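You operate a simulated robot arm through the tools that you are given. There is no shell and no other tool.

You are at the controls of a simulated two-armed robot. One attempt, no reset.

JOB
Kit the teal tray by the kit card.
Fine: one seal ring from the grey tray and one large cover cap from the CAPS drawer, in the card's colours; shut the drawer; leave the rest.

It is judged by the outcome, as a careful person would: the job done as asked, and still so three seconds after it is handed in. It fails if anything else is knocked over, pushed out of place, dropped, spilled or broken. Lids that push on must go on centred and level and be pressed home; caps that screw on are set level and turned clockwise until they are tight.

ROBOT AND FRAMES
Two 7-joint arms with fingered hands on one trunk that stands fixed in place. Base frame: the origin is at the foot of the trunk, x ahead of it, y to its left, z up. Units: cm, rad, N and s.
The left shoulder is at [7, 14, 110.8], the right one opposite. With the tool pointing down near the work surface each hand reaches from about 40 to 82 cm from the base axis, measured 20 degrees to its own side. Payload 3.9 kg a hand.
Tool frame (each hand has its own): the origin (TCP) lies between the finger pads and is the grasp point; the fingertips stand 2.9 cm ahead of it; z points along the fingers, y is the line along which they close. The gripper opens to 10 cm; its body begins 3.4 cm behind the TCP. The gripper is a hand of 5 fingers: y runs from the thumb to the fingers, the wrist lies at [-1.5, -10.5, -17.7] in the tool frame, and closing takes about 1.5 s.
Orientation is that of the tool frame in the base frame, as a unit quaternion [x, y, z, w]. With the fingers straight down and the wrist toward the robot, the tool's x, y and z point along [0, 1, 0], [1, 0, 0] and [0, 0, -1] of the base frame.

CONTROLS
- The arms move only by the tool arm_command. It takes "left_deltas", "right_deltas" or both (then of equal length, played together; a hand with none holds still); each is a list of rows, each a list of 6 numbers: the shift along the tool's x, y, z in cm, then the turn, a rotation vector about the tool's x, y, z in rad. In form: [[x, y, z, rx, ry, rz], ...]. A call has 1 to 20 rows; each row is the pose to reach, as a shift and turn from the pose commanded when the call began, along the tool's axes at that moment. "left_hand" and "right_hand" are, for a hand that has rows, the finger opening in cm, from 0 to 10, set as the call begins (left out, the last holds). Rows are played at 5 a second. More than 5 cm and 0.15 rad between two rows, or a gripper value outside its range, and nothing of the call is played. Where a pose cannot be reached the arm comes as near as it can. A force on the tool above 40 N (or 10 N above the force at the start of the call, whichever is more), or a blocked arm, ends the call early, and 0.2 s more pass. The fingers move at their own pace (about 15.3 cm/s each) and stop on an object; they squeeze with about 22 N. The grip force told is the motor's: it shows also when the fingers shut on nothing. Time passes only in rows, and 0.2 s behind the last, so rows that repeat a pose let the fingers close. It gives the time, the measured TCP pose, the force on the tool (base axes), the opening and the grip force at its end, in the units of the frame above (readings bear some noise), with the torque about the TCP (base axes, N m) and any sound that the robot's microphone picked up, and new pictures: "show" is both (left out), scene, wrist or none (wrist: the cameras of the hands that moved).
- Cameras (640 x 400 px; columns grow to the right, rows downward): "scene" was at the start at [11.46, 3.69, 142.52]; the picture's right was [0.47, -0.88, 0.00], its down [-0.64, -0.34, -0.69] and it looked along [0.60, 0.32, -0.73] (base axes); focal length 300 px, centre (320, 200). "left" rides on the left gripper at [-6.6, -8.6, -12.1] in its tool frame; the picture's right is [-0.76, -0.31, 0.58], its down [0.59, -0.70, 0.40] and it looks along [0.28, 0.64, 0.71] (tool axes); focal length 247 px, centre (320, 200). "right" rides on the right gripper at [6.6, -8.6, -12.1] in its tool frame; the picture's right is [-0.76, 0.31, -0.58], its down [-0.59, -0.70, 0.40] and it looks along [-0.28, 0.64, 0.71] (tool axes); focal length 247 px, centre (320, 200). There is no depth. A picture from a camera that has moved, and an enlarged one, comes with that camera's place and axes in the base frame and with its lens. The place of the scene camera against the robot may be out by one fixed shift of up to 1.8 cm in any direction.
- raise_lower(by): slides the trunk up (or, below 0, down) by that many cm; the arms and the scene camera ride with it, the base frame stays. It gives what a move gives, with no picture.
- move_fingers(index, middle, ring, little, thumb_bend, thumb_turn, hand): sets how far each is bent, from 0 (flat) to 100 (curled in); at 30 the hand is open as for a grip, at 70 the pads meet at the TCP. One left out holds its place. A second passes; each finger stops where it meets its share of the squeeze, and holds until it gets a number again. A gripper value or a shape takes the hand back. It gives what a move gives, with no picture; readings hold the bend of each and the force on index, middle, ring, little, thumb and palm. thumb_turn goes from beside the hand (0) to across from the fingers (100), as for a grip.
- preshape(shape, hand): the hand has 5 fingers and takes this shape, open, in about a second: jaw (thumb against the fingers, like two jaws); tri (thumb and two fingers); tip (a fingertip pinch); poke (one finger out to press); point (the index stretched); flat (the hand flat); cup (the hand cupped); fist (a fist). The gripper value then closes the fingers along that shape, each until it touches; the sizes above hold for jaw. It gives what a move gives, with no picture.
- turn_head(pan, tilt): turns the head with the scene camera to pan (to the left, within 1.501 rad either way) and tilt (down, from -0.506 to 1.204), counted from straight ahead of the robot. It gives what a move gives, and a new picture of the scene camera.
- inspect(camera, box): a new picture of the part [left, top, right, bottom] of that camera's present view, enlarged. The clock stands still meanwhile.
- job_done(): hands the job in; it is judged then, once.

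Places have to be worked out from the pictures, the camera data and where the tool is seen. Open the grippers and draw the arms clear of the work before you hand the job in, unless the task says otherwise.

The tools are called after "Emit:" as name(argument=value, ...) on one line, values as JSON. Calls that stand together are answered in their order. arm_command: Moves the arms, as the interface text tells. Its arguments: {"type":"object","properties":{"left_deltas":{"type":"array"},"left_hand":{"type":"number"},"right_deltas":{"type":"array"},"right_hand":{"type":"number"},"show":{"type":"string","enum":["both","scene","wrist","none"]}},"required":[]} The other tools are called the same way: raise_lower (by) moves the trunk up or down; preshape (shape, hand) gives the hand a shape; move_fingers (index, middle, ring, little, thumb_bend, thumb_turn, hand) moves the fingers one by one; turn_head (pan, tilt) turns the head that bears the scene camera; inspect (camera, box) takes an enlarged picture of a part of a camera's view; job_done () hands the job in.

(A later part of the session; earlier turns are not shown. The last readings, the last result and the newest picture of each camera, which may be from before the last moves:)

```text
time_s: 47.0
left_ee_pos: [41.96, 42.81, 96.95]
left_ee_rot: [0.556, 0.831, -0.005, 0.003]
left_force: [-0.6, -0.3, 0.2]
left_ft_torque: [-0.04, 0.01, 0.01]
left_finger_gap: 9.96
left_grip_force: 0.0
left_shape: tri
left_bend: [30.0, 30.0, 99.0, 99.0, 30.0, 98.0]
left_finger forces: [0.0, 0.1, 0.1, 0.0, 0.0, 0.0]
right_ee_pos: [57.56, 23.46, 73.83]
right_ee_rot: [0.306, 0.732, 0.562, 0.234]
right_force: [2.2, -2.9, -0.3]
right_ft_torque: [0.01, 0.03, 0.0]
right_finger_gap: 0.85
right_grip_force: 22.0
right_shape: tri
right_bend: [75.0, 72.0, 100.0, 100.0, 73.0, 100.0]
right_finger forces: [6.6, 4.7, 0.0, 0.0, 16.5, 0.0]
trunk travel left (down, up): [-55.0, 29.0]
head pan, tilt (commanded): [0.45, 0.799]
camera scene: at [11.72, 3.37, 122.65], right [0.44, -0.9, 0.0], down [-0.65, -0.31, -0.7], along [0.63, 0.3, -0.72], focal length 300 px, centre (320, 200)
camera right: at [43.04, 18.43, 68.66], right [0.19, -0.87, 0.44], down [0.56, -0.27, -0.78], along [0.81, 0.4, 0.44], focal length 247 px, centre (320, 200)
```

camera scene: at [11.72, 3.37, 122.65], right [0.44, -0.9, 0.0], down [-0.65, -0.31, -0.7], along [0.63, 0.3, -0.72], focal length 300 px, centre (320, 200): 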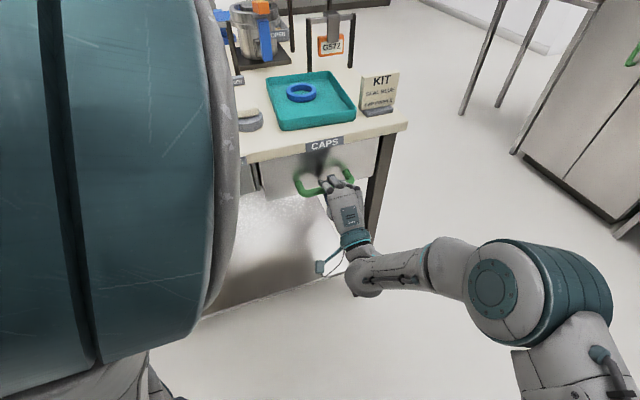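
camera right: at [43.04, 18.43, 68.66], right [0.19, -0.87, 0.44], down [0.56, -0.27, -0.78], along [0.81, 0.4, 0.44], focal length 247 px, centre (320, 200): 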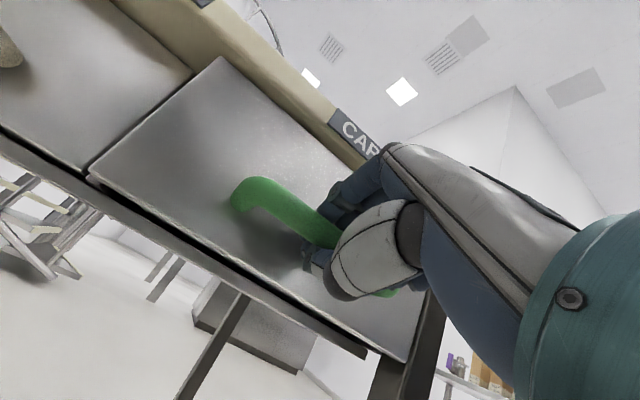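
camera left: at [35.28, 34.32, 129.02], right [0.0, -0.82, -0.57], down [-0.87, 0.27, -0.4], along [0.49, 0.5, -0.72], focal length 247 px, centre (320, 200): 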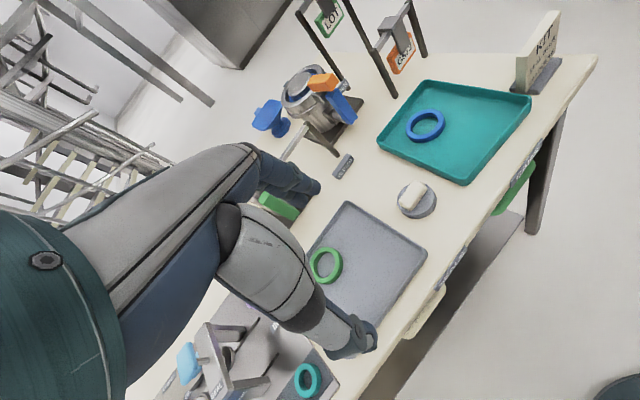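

The drawer follows with very little resistance. I pull it out a further 8 cm and look inside.

Emit:
arm_command(right_deltas=[[0, -0.39, -1.45, 0, 0, 0], [0, -0.77, -2.9, 0, 0, 0], [0, -1.16, -4.35, 0, 0, 0], [0, -1.54, -5.8, 0, 0, 0], [0, -1.8, -6.77, 0, 0, 0], [0, -2.05, -7.73, 0, 0, 0], [0, -2.05, -7.73, 0, 0, 0]], show="both")

Emit:
inspect(camera="scene", box=[230, 110, 420, 250])

```text
time_s: 48.6
left_ee_pos: [42.12, 42.77, 96.93]
left_ee_rot: [0.556, 0.831, -0.007, 0.003]
left_force: [0.1, 0.3, 0.2]
left_ft_torque: [0.04, -0.04, 0.0]
left_finger_gap: 10.01
left_grip_force: 0.1
left_shape: tri
left_bend: [30.0, 30.0, 99.0, 99.0, 30.0, 98.0]
left_finger forces: [0.1, 0.0, 0.0, 0.1, 0.1, 0.0]
right_ee_pos: [51.86, 17.87, 74.01]
right_ee_rot: [0.305, 0.732, 0.562, 0.234]
right_force: [5.0, -5.6, -5.6]
right_ft_torque: [0.0, 0.02, -0.06]
right_finger_gap: 0.87
right_grip_force: 22.3
right_shape: tri
right_bend: [75.0, 72.0, 100.0, 100.0, 74.0, 100.0]
right_finger forces: [4.9, 2.6, 0.0, 0.0, 17.6, 0.0]
trunk travel left (down, up): [-55.0, 29.0]
head pan, tilt (commanded): [0.45, 0.799]
camera scene: at [11.81, 3.36, 122.64], right [0.44, -0.9, 0.0], down [-0.65, -0.31, -0.7], along [0.63, 0.3, -0.72], focal length 300 px, centre (320, 200)
camera right: at [37.4, 12.8, 68.7], right [0.19, -0.87, 0.45], down [0.56, -0.27, -0.78], along [0.81, 0.4, 0.43], focal length 247 px, centre (320, 200)
```

scene: 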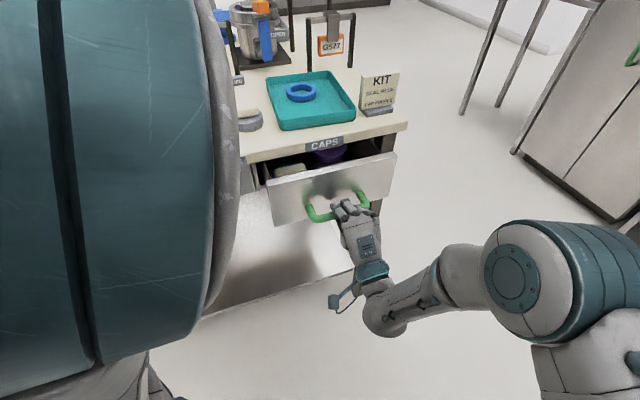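
right: 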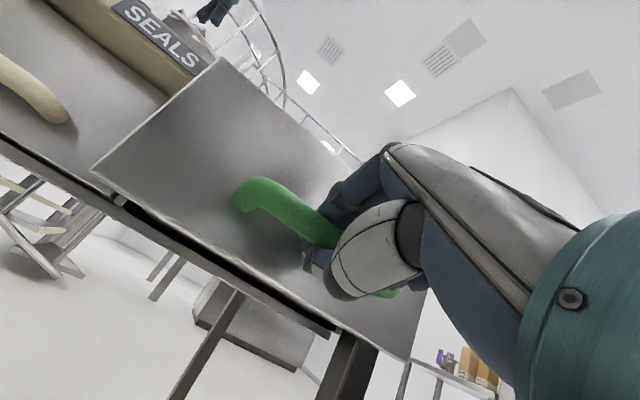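

```text
2.86 times, centred on (325, 180) of scene
camera zoom: at [11.81, 3.36, 122.64], right [0.44, -0.9, 0.0], down [-0.65, -0.31, -0.7], along [0.63, 0.3, -0.72], focal length 858 px, centre (306, 257)
```

zoom: 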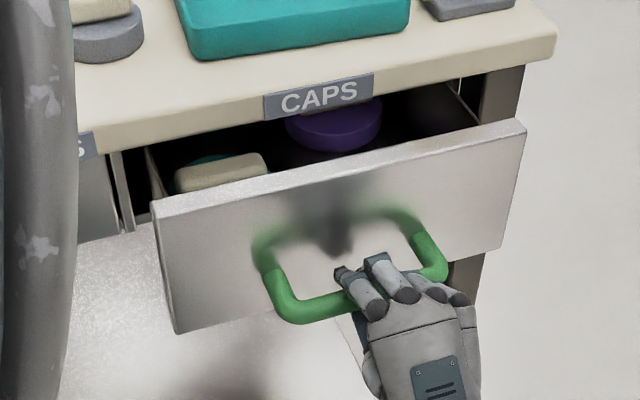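

I can see a purple cap inside, and the small sideways force says the drawer runs nearer to (-0.695, -0.72). I pull out another 8 cm with that correction.

Emit:
arm_command(right_deltas=[[-0.1, -0.4, -1.2, 0, 0, 0], [-0.18, -0.8, -2.6, 0, 0, 0], [-0.25, -1.2, -4.0, 0, 0, 0], [-0.3, -1.6, -5.4, 0, 0, 0], [-0.33, -1.9, -6.6, 0, 0, 0], [-0.355, -2.2, -7.69, 0, 0, 0], [-0.355, -2.2, -7.69, 0, 0, 0]], show="both")

Emit:
inspect(camera="scene", box=[230, 110, 420, 250])

```text
time_s: 50.2
left_ee_pos: [42.03, 42.87, 96.85]
left_ee_rot: [0.557, 0.831, -0.006, 0.003]
left_force: [0.4, -0.3, -0.2]
left_ft_torque: [-0.01, -0.02, 0.0]
left_finger_gap: 9.98
left_grip_force: 0.0
left_shape: tri
left_bend: [30.0, 30.0, 99.0, 99.0, 30.0, 98.0]
left_finger forces: [0.1, 0.0, 0.1, 0.1, 0.1, 0.0]
right_ee_pos: [46.34, 11.91, 73.77]
right_ee_rot: [0.307, 0.732, 0.561, 0.235]
right_force: [-2.9, 2.4, -7.3]
right_ft_torque: [-0.04, -0.03, 0.02]
right_finger_gap: 0.85
right_grip_force: 22.1
right_shape: tri
right_bend: [75.0, 73.0, 100.0, 100.0, 75.0, 100.0]
right_finger forces: [2.8, 2.5, 0.1, 0.1, 16.2, 0.0]
trunk travel left (down, up): [-55.0, 29.0]
head pan, tilt (commanded): [0.45, 0.799]
camera scene: at [11.71, 3.47, 122.64], right [0.44, -0.9, 0.0], down [-0.65, -0.31, -0.7], along [0.63, 0.3, -0.72], focal length 300 px, centre (320, 200)
camera right: at [31.83, 6.91, 68.67], right [0.19, -0.87, 0.45], down [0.56, -0.28, -0.78], along [0.81, 0.4, 0.43], focal length 247 px, centre (320, 200)
```

scene: 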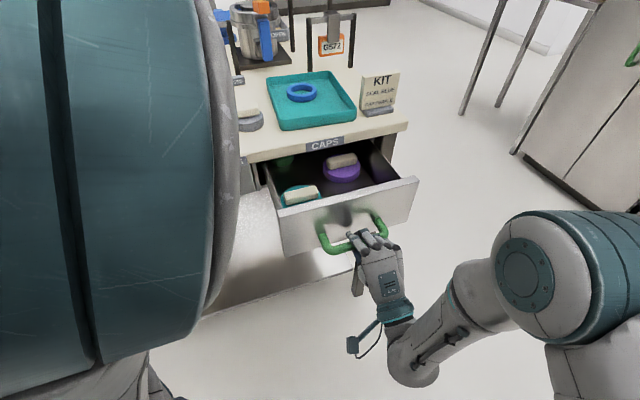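
right: 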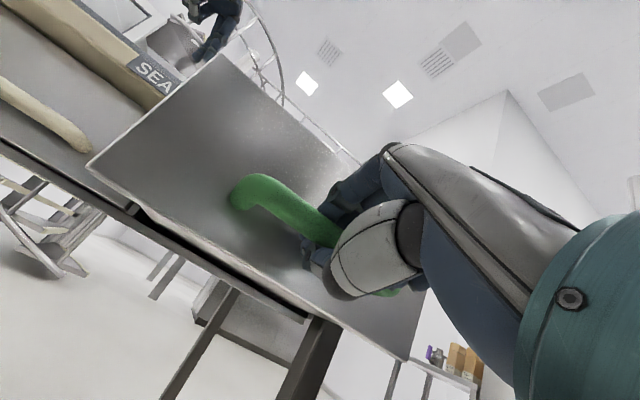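

```text
2.86 times, centred on (325, 180) of scene
camera zoom: at [11.71, 3.47, 122.64], right [0.44, -0.9, 0.0], down [-0.65, -0.31, -0.7], along [0.63, 0.3, -0.72], focal length 858 px, centre (306, 257)
```

zoom: 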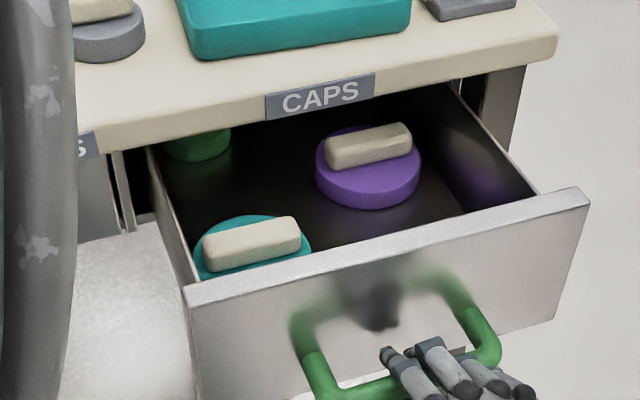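

The drawer shows a teal cap (near left), a green one (far left) and a purple one (far right), each with a pale grip bar. The purple one is still about under the table edge, so I pull further, 6 cm in small steps.

Emit:
arm_command(right_deltas=[[-0.02, -0.25, -0.97, 0, 0, 0], [-0.03, -0.55, -1.93, 0, 0, 0], [-0.05, -0.85, -2.9, 0, 0, 0], [-0.07, -1.1, -3.87, 0, 0, 0], [-0.08, -1.4, -4.83, 0, 0, 0], [-0.1, -1.65, -5.8, 0, 0, 0], [-0.1, -1.65, -5.8, 0, 0, 0]], show="both")

Emit:
inspect(camera="scene", box=[230, 110, 440, 270])

```text
time_s: 51.8
left_ee_pos: [41.95, 42.77, 97.0]
left_ee_rot: [0.556, 0.831, -0.005, 0.002]
left_force: [0.7, -0.3, 0.0]
left_ft_torque: [-0.01, -0.02, 0.0]
left_finger_gap: 9.99
left_grip_force: 0.1
left_shape: tri
left_bend: [30.0, 30.0, 99.0, 99.0, 30.0, 98.0]
left_finger forces: [0.0, 0.0, 0.1, 0.0, 0.0, 0.0]
right_ee_pos: [42.17, 7.81, 73.7]
right_ee_rot: [0.305, 0.732, 0.562, 0.234]
right_force: [0.4, -0.3, -1.0]
right_ft_torque: [-0.01, -0.01, 0.05]
right_finger_gap: 0.86
right_grip_force: 21.7
right_shape: tri
right_bend: [75.0, 73.0, 100.0, 100.0, 75.0, 100.0]
right_finger forces: [3.3, 3.3, 0.0, 0.0, 14.3, 0.1]
trunk travel left (down, up): [-55.0, 29.0]
head pan, tilt (commanded): [0.45, 0.799]
camera scene: at [11.69, 3.42, 122.66], right [0.44, -0.9, 0.0], down [-0.65, -0.31, -0.7], along [0.63, 0.3, -0.72], focal length 300 px, centre (320, 200)
camera right: at [27.68, 2.69, 68.56], right [0.19, -0.87, 0.45], down [0.56, -0.28, -0.78], along [0.81, 0.4, 0.44], focal length 247 px, centre (320, 200)
```

scene: 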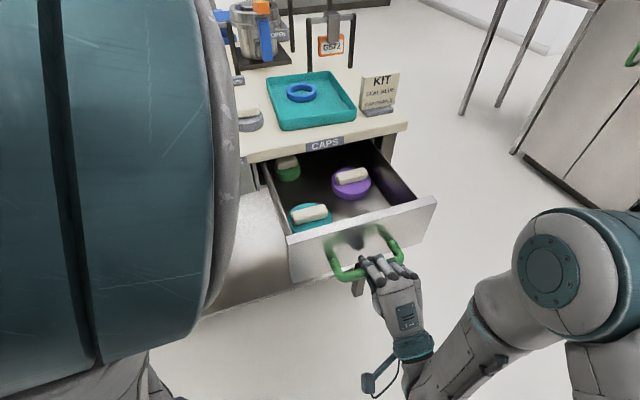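
right: 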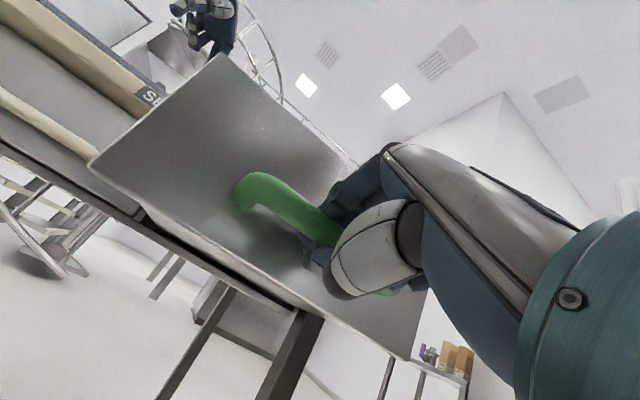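

```text
2.50 times, centred on (335, 190) of scene
camera zoom: at [11.69, 3.42, 122.66], right [0.44, -0.9, 0.0], down [-0.65, -0.31, -0.7], along [0.63, 0.3, -0.72], focal length 750 px, centre (282, 225)
```

zoom: 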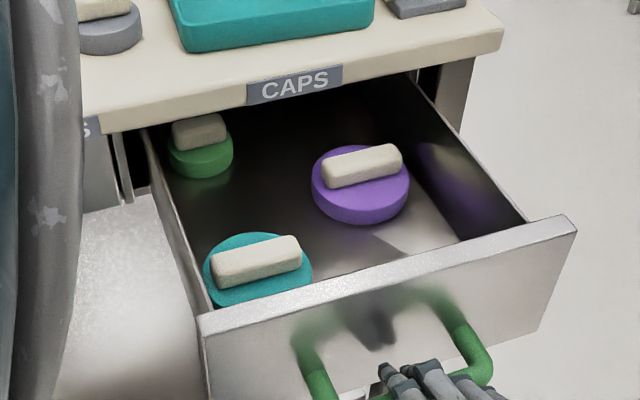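

The purple cap is about 9.4 cm wide (large; the green one is clearly smaller), with its grip bar running roughly parallel to the drawer front. It lies about under the table's front edge, so I ease the drawer out another 5.5 cm if the arm allows.

Emit:
arm_command(right_deltas=[[-0.02, -0.25, -0.97, 0, 0, 0], [-0.03, -0.5, -1.93, 0, 0, 0], [-0.05, -0.77, -2.9, 0, 0, 0], [-0.06, -1.03, -3.87, 0, 0, 0], [-0.07, -1.28, -4.83, 0, 0, 0], [-0.08, -1.41, -5.3, 0, 0, 0], [-0.08, -1.41, -5.3, 0, 0, 0]], show="scene")

Emit:
inspect(camera="scene", box=[230, 110, 460, 290])

```text
time_s: 53.4
left_ee_pos: [41.94, 42.77, 96.92]
left_ee_rot: [0.556, 0.831, -0.006, 0.004]
left_force: [0.6, 0.3, -0.2]
left_ft_torque: [0.01, 0.0, 0.0]
left_finger_gap: 9.95
left_grip_force: 0.1
left_shape: tri
left_bend: [30.0, 30.0, 99.0, 99.0, 30.0, 98.0]
left_finger forces: [0.0, 0.1, 0.0, 0.0, 0.0, 0.0]
right_ee_pos: [38.37, 3.77, 73.64]
right_ee_rot: [0.305, 0.733, 0.562, 0.234]
right_force: [-2.8, 1.9, -1.6]
right_ft_torque: [0.0, -0.03, 0.02]
right_finger_gap: 0.84
right_grip_force: 22.2
right_shape: tri
right_bend: [75.0, 73.0, 100.0, 100.0, 75.0, 100.0]
right_finger forces: [2.4, 2.7, 0.0, 0.0, 13.7, 0.1]
trunk travel left (down, up): [-55.0, 29.0]
head pan, tilt (commanded): [0.45, 0.799]
camera scene: at [11.66, 3.44, 122.65], right [0.44, -0.9, 0.0], down [-0.65, -0.31, -0.7], along [0.63, 0.3, -0.72], focal length 300 px, centre (320, 200)
```

scene: 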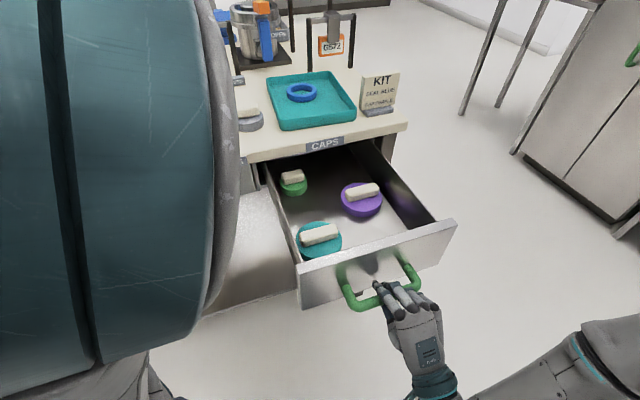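

```text
2.22 times, centred on (345, 200) of scene
camera zoom: at [11.66, 3.44, 122.65], right [0.44, -0.9, 0.0], down [-0.65, -0.31, -0.7], along [0.63, 0.3, -0.72], focal length 667 px, centre (264, 200)
```

zoom: 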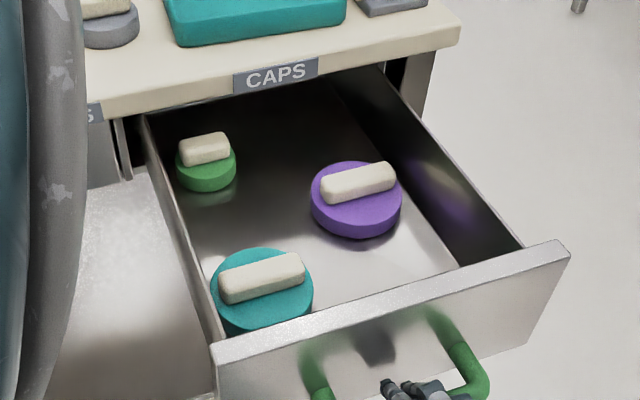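

The cap's centre is now near (59, 16), at n≈53, well in front of the table edge. I'll leave the right hand holding the handle to steady the drawer, and bring the left hand over the cap at z≈98, turned so that it closes across the grip bar.

Emit:
arm_command(left_deltas=[[0, 0, -2, 0, 0, 0], [-3.1, 0.5, -3, 0, 0, -0.04], [-6.3, 1.1, -3, 0, 0, -0.08], [-9.4, 1.6, -3, 0, 0, -0.12], [-12.6, 2.2, -3, 0, 0, -0.16], [-15.7, 2.7, -3, 0, 0, -0.2], [-18.9, 3.3, -3, 0, 0, -0.24], [-22, 3.8, -3, 0, 0, -0.28], [-25.2, 4.4, -3, 0, 0, -0.32], [-28.3, 4.9, -2.5, 0, 0, -0.36], [-31.5, 5.5, -1.1, 0, 0, -0.41], [-31.5, 5.5, -1.1, 0, 0, -0.41]], left_hand=6, show="both")

```text
time_s: 56.0
left_ee_pos: [59.12, 16.11, 99.04]
left_ee_rot: [0.375, 0.927, -0.012, 0.011]
left_force: [-0.5, -0.3, -0.4]
left_ft_torque: [0.03, 0.04, 0.0]
left_finger_gap: 6.03
left_grip_force: 0.0
left_shape: tri
left_bend: [39.0, 39.0, 99.0, 99.0, 30.0, 100.0]
left_finger forces: [0.0, 0.0, 0.0, 0.0, 0.1, 0.0]
left hand out of reach, approached as far as the arm can: row 2, 3, 4, 5, 6, 7, 8, 9
right_ee_pos: [38.29, 3.86, 73.77]
right_ee_rot: [0.305, 0.732, 0.562, 0.234]
right_force: [-1.4, 2.2, -2.6]
right_ft_torque: [-0.01, 0.0, 0.04]
right_finger_gap: 0.83
right_grip_force: 21.9
right_shape: tri
right_bend: [75.0, 73.0, 100.0, 100.0, 76.0, 100.0]
right_finger forces: [1.4, 2.8, 0.0, 0.0, 2.2, 0.0]
trunk travel left (down, up): [-55.0, 29.0]
head pan, tilt (commanded): [0.45, 0.799]
camera scene: at [11.68, 3.46, 122.65], right [0.44, -0.9, 0.0], down [-0.65, -0.31, -0.7], along [0.63, 0.3, -0.72], focal length 300 px, centre (320, 200)
camera left: at [57.65, 5.72, 111.29], right [0.34, -0.76, -0.55], down [-0.91, -0.11, -0.41], along [0.25, 0.64, -0.73], focal length 247 px, centre (320, 200)
```

scene: 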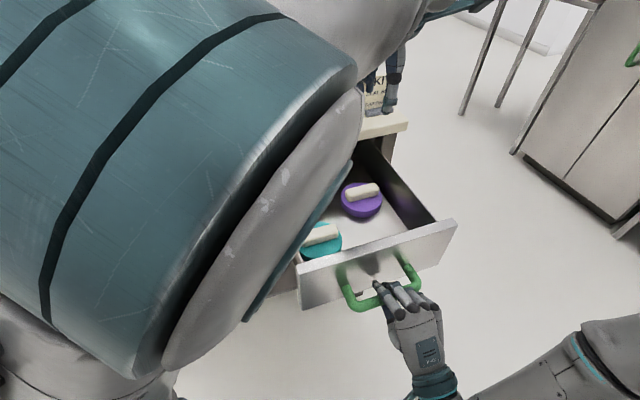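
left: 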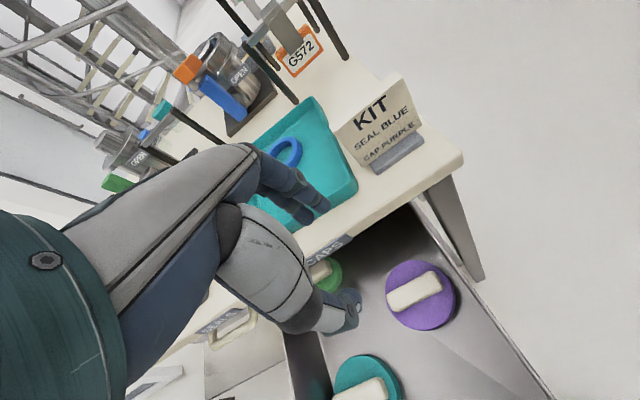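

The grip bar lies right under the left TCP (offset about 0.3, 0.0 cm), turned 5° from the hand. I correct both and come down to z≈84 for a closer look before going into the drawer.

Emit:
arm_command(left_deltas=[[0.2, 0, 3, 0, 0, 0.04], [0.34, 0, 6, 0, 0, 0.08], [0.34, 0, 9, 0, 0, 0.08], [0.34, 0, 12, 0, 0, 0.08], [0.34, 0, 14.5, 0, 0, 0.08], [0.34, 0, 14.5, 0, 0, 0.08]], left_hand=6, show="both")

Emit:
inspect(camera="left", box=[260, 180, 560, 400])

```text
time_s: 57.4
left_ee_pos: [59.03, 15.99, 84.7]
left_ee_rot: [0.408, 0.913, -0.015, 0.014]
left_force: [0.2, 1.7, -0.1]
left_ft_torque: [-0.03, -0.01, 0.01]
left_finger_gap: 6.03
left_grip_force: 0.1
left_shape: tri
left_bend: [39.0, 39.0, 99.0, 99.0, 30.0, 100.0]
left_finger forces: [0.0, 0.0, 0.1, 0.1, 0.0, 0.1]
right_ee_pos: [38.36, 3.81, 73.76]
right_ee_rot: [0.305, 0.733, 0.561, 0.234]
right_force: [-1.4, 1.7, -2.3]
right_ft_torque: [-0.02, 0.0, 0.03]
right_finger_gap: 0.82
right_grip_force: 22.2
right_shape: tri
right_bend: [75.0, 73.0, 100.0, 100.0, 76.0, 100.0]
right_finger forces: [1.2, 2.4, 0.0, 0.1, 2.8, 0.0]
trunk travel left (down, up): [-55.0, 29.0]
head pan, tilt (commanded): [0.45, 0.799]
camera scene: at [11.68, 3.42, 122.65], right [0.44, -0.9, 0.0], down [-0.65, -0.31, -0.7], along [0.63, 0.3, -0.72], focal length 300 px, centre (320, 200)
camera left: at [56.68, 5.95, 97.09], right [0.28, -0.79, -0.54], down [-0.91, -0.05, -0.41], along [0.3, 0.61, -0.73], focal length 247 px, centre (320, 200)
```

scene: 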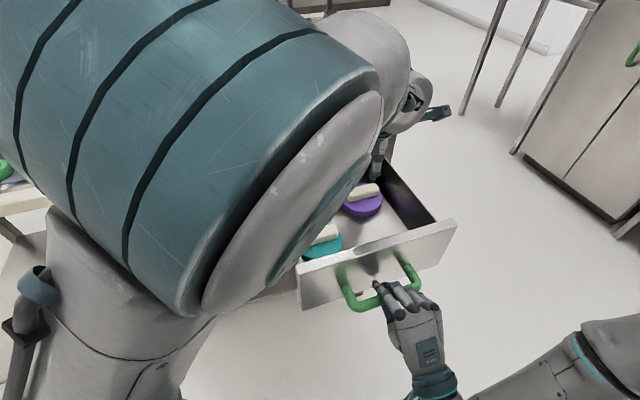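
left: 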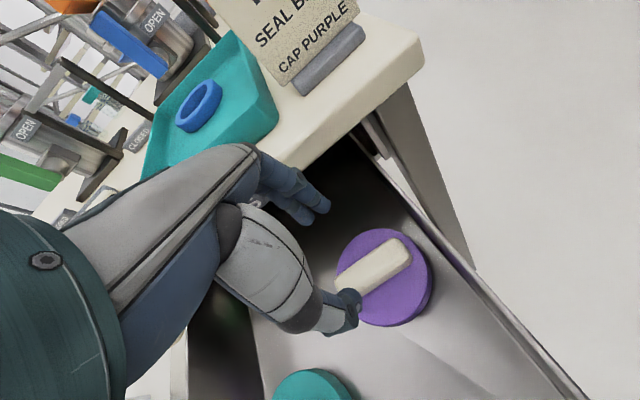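

```text
1.82 times, centred on (410, 290) of left
camera zoom: at [56.68, 5.95, 97.09], right [0.28, -0.79, -0.54], down [-0.91, -0.05, -0.41], along [0.3, 0.61, -0.73], focal length 449 px, centre (156, 36)
```

zoom: 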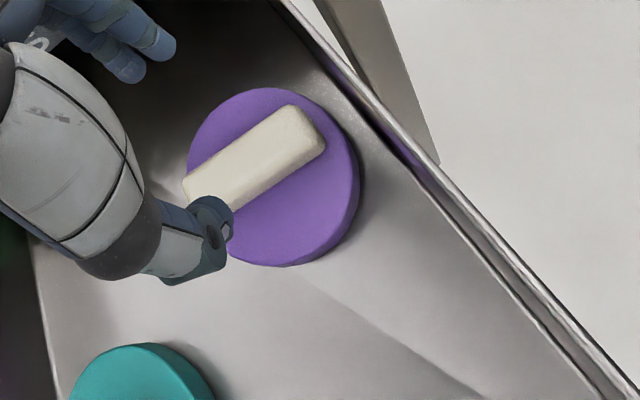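

The bar's centre triangulates to (59.3, 16.0, 74.0), the disc's top to z≈71.8. I shift (+0.2, +0.5), turn 2° more, and go down to just above the bar for a last check.

Emit:
arm_command(left_deltas=[[0.2, 0.5, 1.5, 0, 0, 0.03], [0.2, 0.5, 3, 0, 0, 0.03], [0.2, 0.5, 4.5, 0, 0, 0.03], [0.2, 0.5, 6, 0, 0, 0.03], [0.2, 0.5, 7, 0, 0, 0.03], [0.2, 0.5, 7, 0, 0, 0.03]], left_hand=6, show="both")

Emit:
inspect(camera="left", box=[240, 160, 480, 330])

Emit:
inspect(camera="scene", box=[320, 110, 460, 240])

```text
time_s: 58.8
left_ee_pos: [59.38, 16.92, 77.98]
left_ee_rot: [0.416, 0.909, -0.021, 0.02]
left_force: [0.1, 0.4, -0.8]
left_ft_torque: [-0.01, 0.0, 0.02]
left_finger_gap: 6.04
left_grip_force: 0.1
left_shape: tri
left_bend: [39.0, 39.0, 99.0, 99.0, 30.0, 100.0]
left_finger forces: [0.0, 0.0, 0.1, 0.1, 0.1, 0.0]
right_ee_pos: [38.38, 3.71, 73.64]
right_ee_rot: [0.305, 0.733, 0.562, 0.234]
right_force: [-1.3, 0.8, -2.3]
right_ft_torque: [-0.02, -0.03, 0.03]
right_finger_gap: 0.8
right_grip_force: 22.0
right_shape: tri
right_bend: [75.0, 73.0, 100.0, 100.0, 76.0, 100.0]
right_finger forces: [1.0, 2.2, 0.0, 0.0, 3.0, 0.0]
trunk travel left (down, up): [-55.0, 29.0]
head pan, tilt (commanded): [0.45, 0.799]
camera scene: at [11.69, 3.43, 122.65], right [0.44, -0.9, 0.0], down [-0.65, -0.31, -0.7], along [0.63, 0.3, -0.72], focal length 300 px, centre (320, 200)
camera left: at [56.93, 7.06, 90.58], right [0.27, -0.8, -0.53], down [-0.91, -0.04, -0.41], along [0.31, 0.59, -0.74], focal length 247 px, centre (320, 200)
```

scene: 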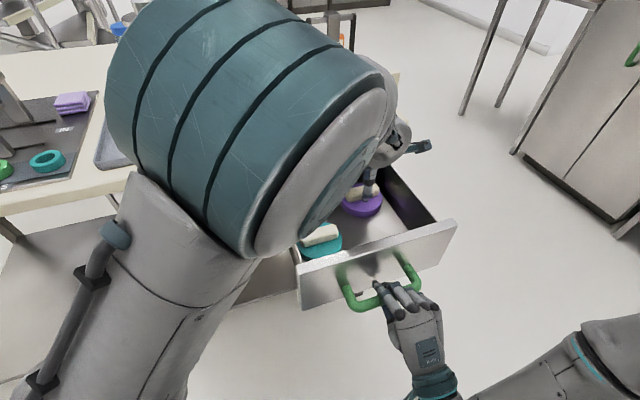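
left: 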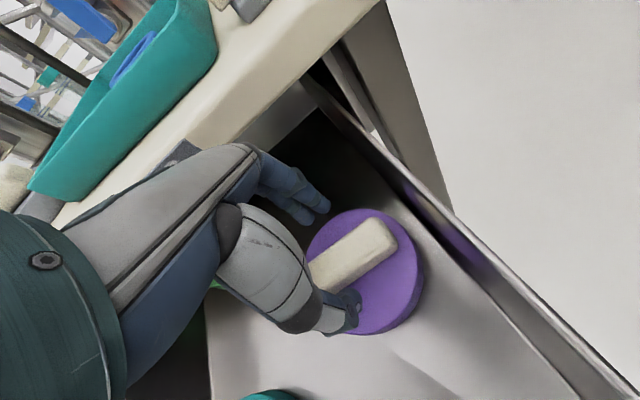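

```text
2.35 times, centred on (360, 245) of left
camera zoom: at [56.93, 7.06, 90.58], right [0.27, -0.8, -0.53], down [-0.91, -0.04, -0.41], along [0.31, 0.59, -0.74], focal length 581 px, centre (226, 94)
```

zoom: 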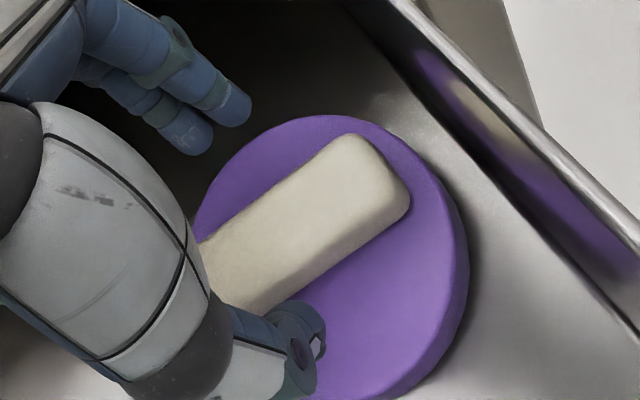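

```text
3.08 times, centred on (390, 175) of scene
camera zoom: at [11.69, 3.43, 122.65], right [0.44, -0.9, 0.0], down [-0.65, -0.31, -0.7], along [0.63, 0.3, -0.72], focal length 924 px, centre (105, 277)
```

zoom: 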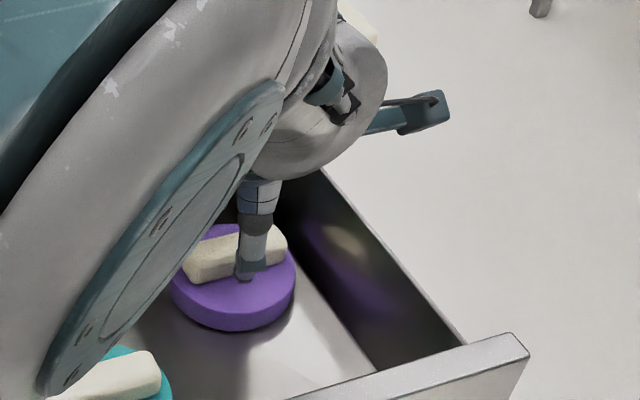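

The arm sits about 0.7 cm off its commanded line here, so I go by the picture: the bar lies 0.5 cm towards the thumb side of the TCP. I shift by -0.5 in tool y, go down 1 cm, and see how the arm follows.

Emit:
arm_command(left_deltas=[[0, -0.3, 0, 0, 0, 0], [0, -0.5, 0.5, 0, 0, 0], [0, -0.5, 1.0, 0, 0, 0], [0, -0.5, 1.0, 0, 0, 0]], left_hand=6, show="none")

Emit:
inspect(camera="left", box=[240, 160, 480, 330])

```text
time_s: 59.8
left_ee_pos: [59.07, 16.65, 76.75]
left_ee_rot: [0.413, 0.91, -0.023, 0.019]
left_force: [0.4, -0.1, -0.2]
left_ft_torque: [0.01, 0.01, 0.0]
left_finger_gap: 6.0
left_grip_force: 0.0
left_shape: tri
left_bend: [39.0, 39.0, 99.0, 99.0, 30.0, 100.0]
left_finger forces: [0.0, 0.0, 0.1, 0.0, 0.0, 0.0]
right_ee_pos: [38.38, 3.78, 73.65]
right_ee_rot: [0.305, 0.733, 0.562, 0.234]
right_force: [-0.7, 1.9, -4.0]
right_ft_torque: [-0.04, -0.02, 0.01]
right_finger_gap: 0.81
right_grip_force: 21.9
right_shape: tri
right_bend: [75.0, 73.0, 100.0, 100.0, 76.0, 100.0]
right_finger forces: [1.0, 2.3, 0.0, 0.1, 3.0, 0.1]
trunk travel left (down, up): [-55.0, 29.0]
head pan, tilt (commanded): [0.45, 0.799]
```

```text
2.35 times, centred on (360, 245) of left
camera zoom: at [56.67, 6.92, 89.39], right [0.28, -0.8, -0.53], down [-0.91, -0.04, -0.41], along [0.31, 0.59, -0.74], focal length 581 px, centre (226, 94)
```

zoom: 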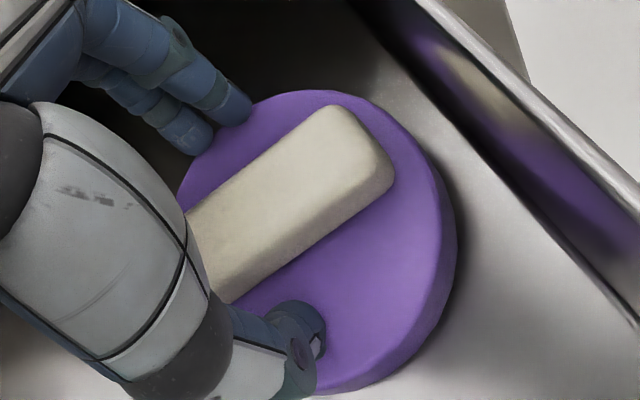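

The bar is now centred between the fingers and thumb with about 0.9–1 cm free on either side. I go down 1.5 cm to put the pads beside the bar, tips just above the disc.

Emit:
arm_command(left_deltas=[[0, 0, 0.5, 0, 0, 0], [0, 0, 1.0, 0, 0, 0], [0, 0, 1.5, 0, 0, 0], [0, 0, 1.5, 0, 0, 0]], left_hand=6, show="none")

Emit:
inspect(camera="left", box=[240, 160, 480, 330])

Emit:
inspect(camera="scene", box=[320, 110, 460, 240])

```text
time_s: 61.0
left_ee_pos: [59.69, 16.79, 76.54]
left_ee_rot: [0.41, 0.911, -0.023, 0.033]
left_force: [-1.1, 0.0, 12.5]
left_ft_torque: [-0.33, 0.49, -0.03]
left_finger_gap: 6.05
left_grip_force: 0.0
left_shape: tri
left_bend: [39.0, 39.0, 99.0, 99.0, 30.0, 100.0]
left_finger forces: [0.0, 0.0, 0.0, 0.0, 12.8, 0.0]
right_ee_pos: [38.41, 3.82, 73.63]
right_ee_rot: [0.305, 0.733, 0.561, 0.234]
right_force: [2.0, 1.9, -2.0]
right_ft_torque: [-0.02, -0.03, 0.02]
right_finger_gap: 0.8
right_grip_force: 22.0
right_shape: tri
right_bend: [75.0, 73.0, 100.0, 100.0, 76.0, 100.0]
right_finger forces: [1.1, 3.0, 0.1, 0.0, 3.2, 0.0]
trunk travel left (down, up): [-55.0, 29.0]
head pan, tilt (commanded): [0.45, 0.799]
stopped in row 4 (left hand): the force on the tool passed its limit at 41 N (the readings are from after the stop); the commanded pose is now the measured one
```

```text
2.35 times, centred on (360, 245) of left
camera zoom: at [56.95, 7.06, 89.18], right [0.29, -0.81, -0.51], down [-0.9, -0.05, -0.43], along [0.32, 0.59, -0.74], focal length 581 px, centre (226, 94)
```

zoom: 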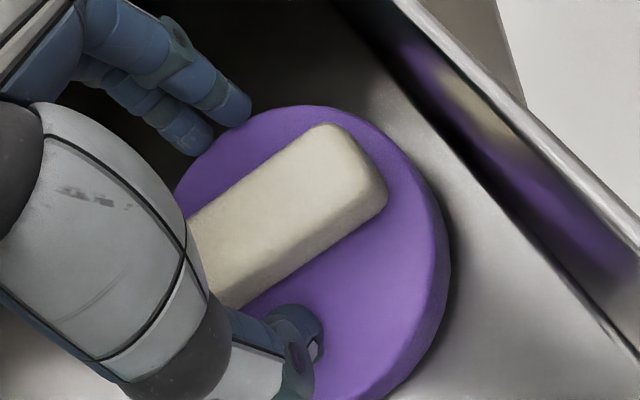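

```text
3.08 times, centred on (390, 175) of scene
camera zoom: at [11.65, 3.46, 122.64], right [0.44, -0.9, 0.0], down [-0.65, -0.31, -0.7], along [0.63, 0.3, -0.72], focal length 924 px, centre (105, 277)
```

zoom: 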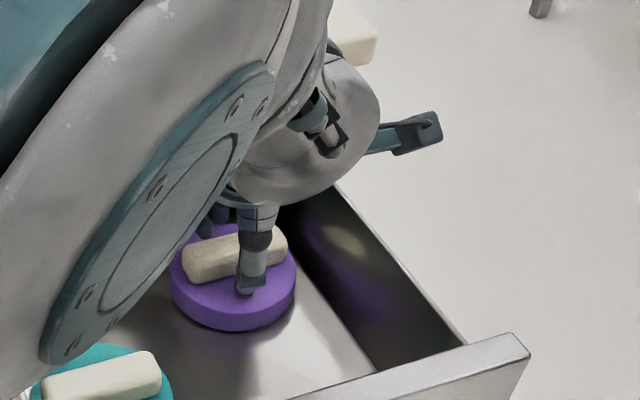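

The thumb tip met the disc's top sooner than I reckoned (12.8 N on the thumb), so the disc top is nearer z≈73. I rise 0.4 cm to unload it and then close on the bar.

Emit:
arm_command(left_deltas=[[0, 0, -0.2, 0, 0, 0], [0, 0, -0.4, 0, 0, 0], [0, 0, -0.4, 0, 0, 0]], show="none")

Emit:
inspect(camera="left", box=[240, 160, 480, 330])

```text
time_s: 61.8
left_ee_pos: [59.54, 17.0, 76.77]
left_ee_rot: [0.408, 0.912, -0.031, 0.034]
left_force: [-0.5, -0.1, -0.6]
left_ft_torque: [0.02, -0.01, 0.0]
left_finger_gap: 6.03
left_grip_force: 0.1
left_shape: tri
left_bend: [39.0, 39.0, 99.0, 99.0, 30.0, 100.0]
left_finger forces: [0.0, 0.0, 0.1, 0.0, 0.0, 0.0]
right_ee_pos: [38.31, 3.84, 73.69]
right_ee_rot: [0.306, 0.732, 0.561, 0.236]
right_force: [-0.7, 1.3, -2.0]
right_ft_torque: [-0.02, -0.01, 0.02]
right_finger_gap: 0.78
right_grip_force: 21.8
right_shape: tri
right_bend: [75.0, 73.0, 100.0, 100.0, 76.0, 100.0]
right_finger forces: [0.9, 2.1, 0.1, 0.1, 3.4, 0.0]
trunk travel left (down, up): [-55.0, 29.0]
head pan, tilt (commanded): [0.45, 0.799]
```

```text
2.35 times, centred on (360, 245) of left
camera zoom: at [57.03, 7.37, 89.53], right [0.3, -0.81, -0.5], down [-0.9, -0.06, -0.43], along [0.32, 0.58, -0.75], focal length 581 px, centre (226, 94)
```

zoom: 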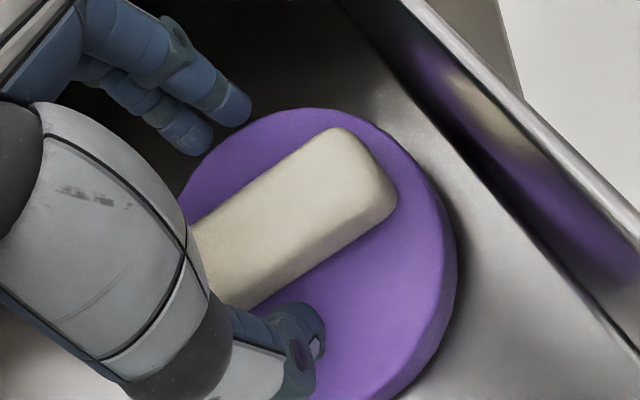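

Unloaded, the hand drifted slightly: the bar is now about 0.35 cm nearer the thumb and the hand leans 5° along the bar. I ask for both corrections and see whether the arm can take them.

Emit:
arm_command(left_deltas=[[0, -0.2, 0, 0, 0.04, 0], [0, -0.35, 0, 0, 0.085, 0], [0, -0.35, 0, 0, 0.085, 0]], show="none")

Emit:
inspect(camera="left", box=[240, 160, 480, 330])

```text
time_s: 62.5
left_ee_pos: [59.62, 17.1, 77.66]
left_ee_rot: [0.399, 0.917, -0.028, 0.009]
left_force: [0.1, 0.4, 0.7]
left_ft_torque: [0.0, 0.0, 0.0]
left_finger_gap: 6.0
left_grip_force: 0.0
left_shape: tri
left_bend: [39.0, 39.0, 99.0, 99.0, 30.0, 100.0]
left_finger forces: [0.0, 0.1, 0.1, 0.0, 0.0, 0.1]
right_ee_pos: [38.22, 3.81, 73.7]
right_ee_rot: [0.307, 0.732, 0.56, 0.236]
right_force: [-1.9, 1.7, -2.5]
right_ft_torque: [-0.04, -0.02, 0.01]
right_finger_gap: 0.78
right_grip_force: 22.3
right_shape: tri
right_bend: [75.0, 73.0, 100.0, 100.0, 76.0, 100.0]
right_finger forces: [0.7, 2.1, 0.1, 0.0, 3.6, 0.0]
trunk travel left (down, up): [-55.0, 29.0]
head pan, tilt (commanded): [0.45, 0.799]
```

```text
2.35 times, centred on (360, 245) of left
camera zoom: at [57.76, 7.34, 90.28], right [0.29, -0.8, -0.53], down [-0.92, -0.07, -0.39], along [0.27, 0.6, -0.75], focal length 581 px, centre (226, 94)
```

zoom: 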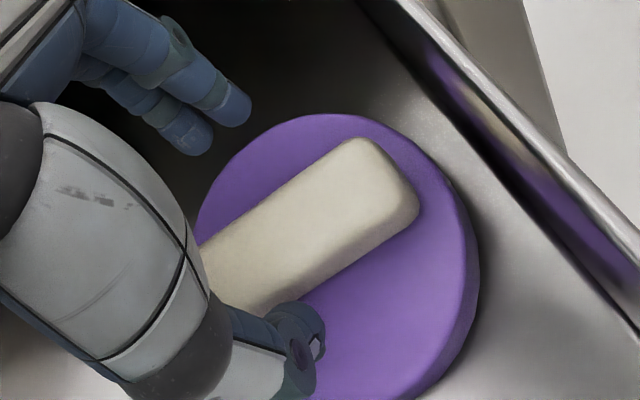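

The arm can't hold this yaw so low: its forearm comes in from azimuth -15° while I ask 45° of the hand. I lift 4 cm and turn the hand 0.3 rad towards the forearm's direction, where it should track properly; the bar can swing to match as it is gripped.

Emit:
arm_command(left_deltas=[[0, 0, -1.5, 0, 0, 0], [0, 0, -3, 0, 0, 0.1], [0, 0, -4.5, 0, 0, 0.2], [0, 0, -4.5, 0, 0, 0.3], [0, 0, -4.5, 0, 0, 0.3]], left_hand=6, show="wrist")

```text
time_s: 63.8
left_ee_pos: [59.47, 16.43, 81.18]
left_ee_rot: [0.546, 0.838, -0.005, -0.01]
left_force: [-0.8, 0.1, 0.4]
left_ft_torque: [-0.01, -0.02, -0.02]
left_finger_gap: 6.0
left_grip_force: 0.0
left_shape: tri
left_bend: [39.0, 39.0, 99.0, 99.0, 30.0, 100.0]
left_finger forces: [0.1, 0.0, 0.0, 0.0, 0.1, 0.1]
right_ee_pos: [38.36, 3.7, 73.61]
right_ee_rot: [0.306, 0.732, 0.561, 0.235]
right_force: [-2.4, 0.6, -2.8]
right_ft_torque: [0.02, -0.01, 0.02]
right_finger_gap: 0.81
right_grip_force: 21.8
right_shape: tri
right_bend: [75.0, 73.0, 100.0, 100.0, 76.0, 100.0]
right_finger forces: [0.6, 1.8, 0.0, 0.0, 3.6, 0.0]
trunk travel left (down, up): [-55.0, 29.0]
head pan, tilt (commanded): [0.45, 0.799]
camera left: at [54.39, 6.95, 93.27], right [0.01, -0.82, -0.58], down [-0.89, 0.25, -0.38], along [0.46, 0.52, -0.72], focal length 247 px, centre (320, 200)
```

left: 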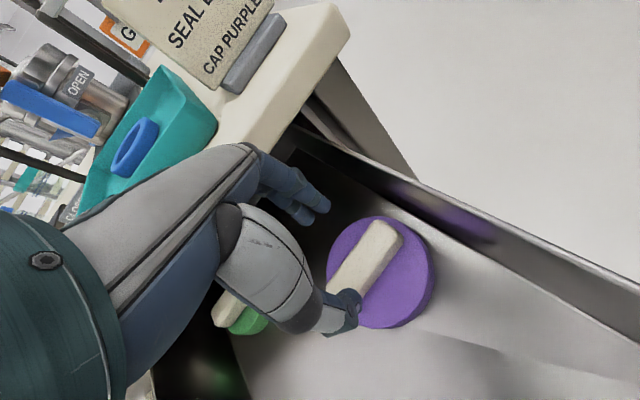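

The arm tracks well here (level, yaw 24°). I turn back a little to about 31°, re-centre over the bar using the picture, and go down to z≈77.7 to see if it still tracks.

Emit:
inspect(camera="left", box=[240, 160, 480, 330])

Emit:
arm_command(left_deltas=[[0, 0, 0.8, 0, 0, -0.06], [0, 0, 1.6, 0, 0, -0.12], [0, 0, 2.5, 0, 0, -0.12], [0, 0, 3.4, 0, 0, -0.12], [0, 0, 3.4, 0, 0, -0.12]], left_hand=6, show="none")

Emit:
inspect(camera="left", box=[240, 160, 480, 330])

```text
2.35 times, centred on (360, 245) of left
camera zoom: at [54.39, 6.95, 93.27], right [0.01, -0.82, -0.58], down [-0.89, 0.25, -0.38], along [0.46, 0.52, -0.72], focal length 581 px, centre (226, 94)
```

zoom: 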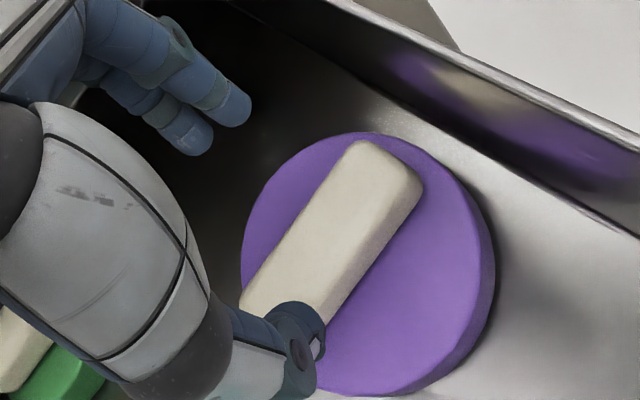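

```text
time_s: 65.0
left_ee_pos: [59.57, 16.68, 79.02]
left_ee_rot: [0.485, 0.874, -0.022, 0.01]
left_force: [0.0, -0.7, -0.1]
left_ft_torque: [-0.03, -0.02, 0.01]
left_finger_gap: 5.96
left_grip_force: 0.0
left_shape: tri
left_bend: [39.0, 39.0, 99.0, 99.0, 30.0, 100.0]
left_finger forces: [0.1, 0.1, 0.1, 0.0, 0.0, 0.0]
right_ee_pos: [38.42, 3.77, 73.54]
right_ee_rot: [0.306, 0.733, 0.561, 0.234]
right_force: [-1.7, 0.7, -2.9]
right_ft_torque: [0.0, 0.02, 0.01]
right_finger_gap: 0.8
right_grip_force: 22.4
right_shape: tri
right_bend: [75.0, 73.0, 100.0, 100.0, 76.0, 100.0]
right_finger forces: [0.5, 1.7, 0.0, 0.0, 3.7, 0.1]
trunk travel left (down, up): [-55.0, 29.0]
head pan, tilt (commanded): [0.45, 0.799]
```

```text
2.35 times, centred on (360, 245) of left
camera zoom: at [55.73, 7.24, 91.42], right [0.14, -0.83, -0.54], down [-0.91, 0.11, -0.4], along [0.39, 0.55, -0.74], focal length 581 px, centre (226, 94)
```

zoom: 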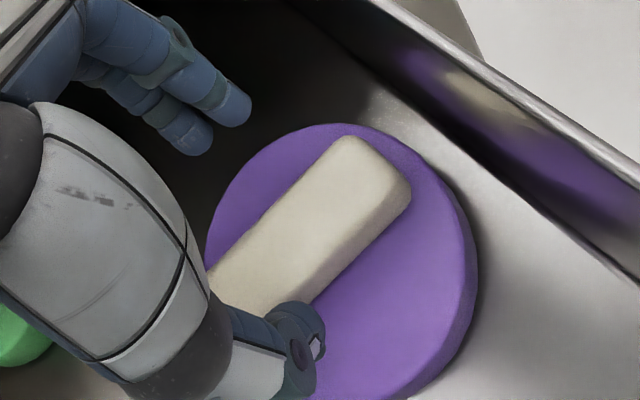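

The arm still drifts when it goes lower, so a grip across the bar doesn't suit the left arm here. Gripping the bar lengthwise (like the 7.7 cm ring earlier) with the hand turned to about -45° puts the wrist in a natural place. I lift to z≈95 and turn the hand there.

Emit:
arm_command(left_deltas=[[0, 0, -3, 0, 0, 0], [0, 0, -6, 0, 0, 0], [0, 0, -9, 0, 0, 0], [0, 0, -12, 0, 0, 0], [0, 0, -15, 0, 0, 0.1], [0, 0, -16, 0, 0, 0.22], [0, 0, -16, 0, 0, 0.34], [0, 0, -16, 0, 0, 0.46], [0, 0, -16, 0, 0, 0.58], [0, 0, -16, 0, 0, 0.7], [0, 0, -16, 0, 0, 0.82], [0, 0, -16, 0, 0, 0.94], [0, 0, -16, 0, 0, 1.06], [0, 0, -16, 0, 0, 1.18], [0, 0, -16, 0, 0, 1.3], [0, 0, -16, 0, 0, 1.3]], left_hand=10, show="both")

```text
time_s: 68.3
left_ee_pos: [59.58, 16.34, 93.71]
left_ee_rot: [0.919, 0.394, -0.01, -0.004]
left_force: [-0.6, 0.2, 1.0]
left_ft_torque: [0.0, 0.01, 0.02]
left_finger_gap: 9.98
left_grip_force: 0.1
left_shape: tri
left_bend: [30.0, 30.0, 99.0, 99.0, 30.0, 98.0]
left_finger forces: [0.1, 0.1, 0.1, 0.1, 0.0, 0.0]
right_ee_pos: [38.47, 3.86, 73.74]
right_ee_rot: [0.306, 0.733, 0.561, 0.234]
right_force: [0.3, 0.2, -4.2]
right_ft_torque: [-0.01, -0.02, -0.01]
right_finger_gap: 0.78
right_grip_force: 21.9
right_shape: tri
right_bend: [74.0, 73.0, 100.0, 100.0, 76.0, 100.0]
right_finger forces: [0.1, 1.4, 0.1, 0.1, 4.3, 0.0]
trunk travel left (down, up): [-55.0, 29.0]
head pan, tilt (commanded): [0.45, 0.799]
camera scene: at [11.71, 3.41, 122.65], right [0.44, -0.9, 0.0], down [-0.65, -0.31, -0.7], along [0.63, 0.3, -0.72], focal length 300 px, centre (320, 200)
camera left: at [49.03, 17.61, 106.03], right [-0.76, -0.33, -0.56], down [-0.11, 0.91, -0.4], along [0.64, -0.24, -0.73], focal length 247 px, centre (320, 200)
```

scene: 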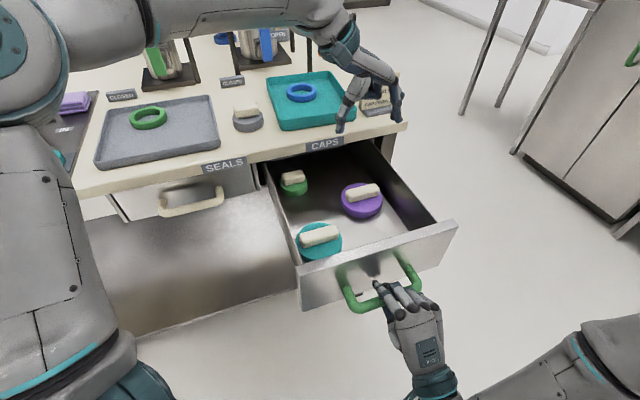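
left: 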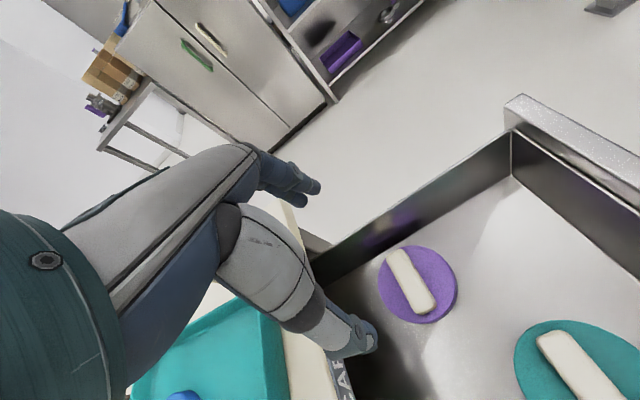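

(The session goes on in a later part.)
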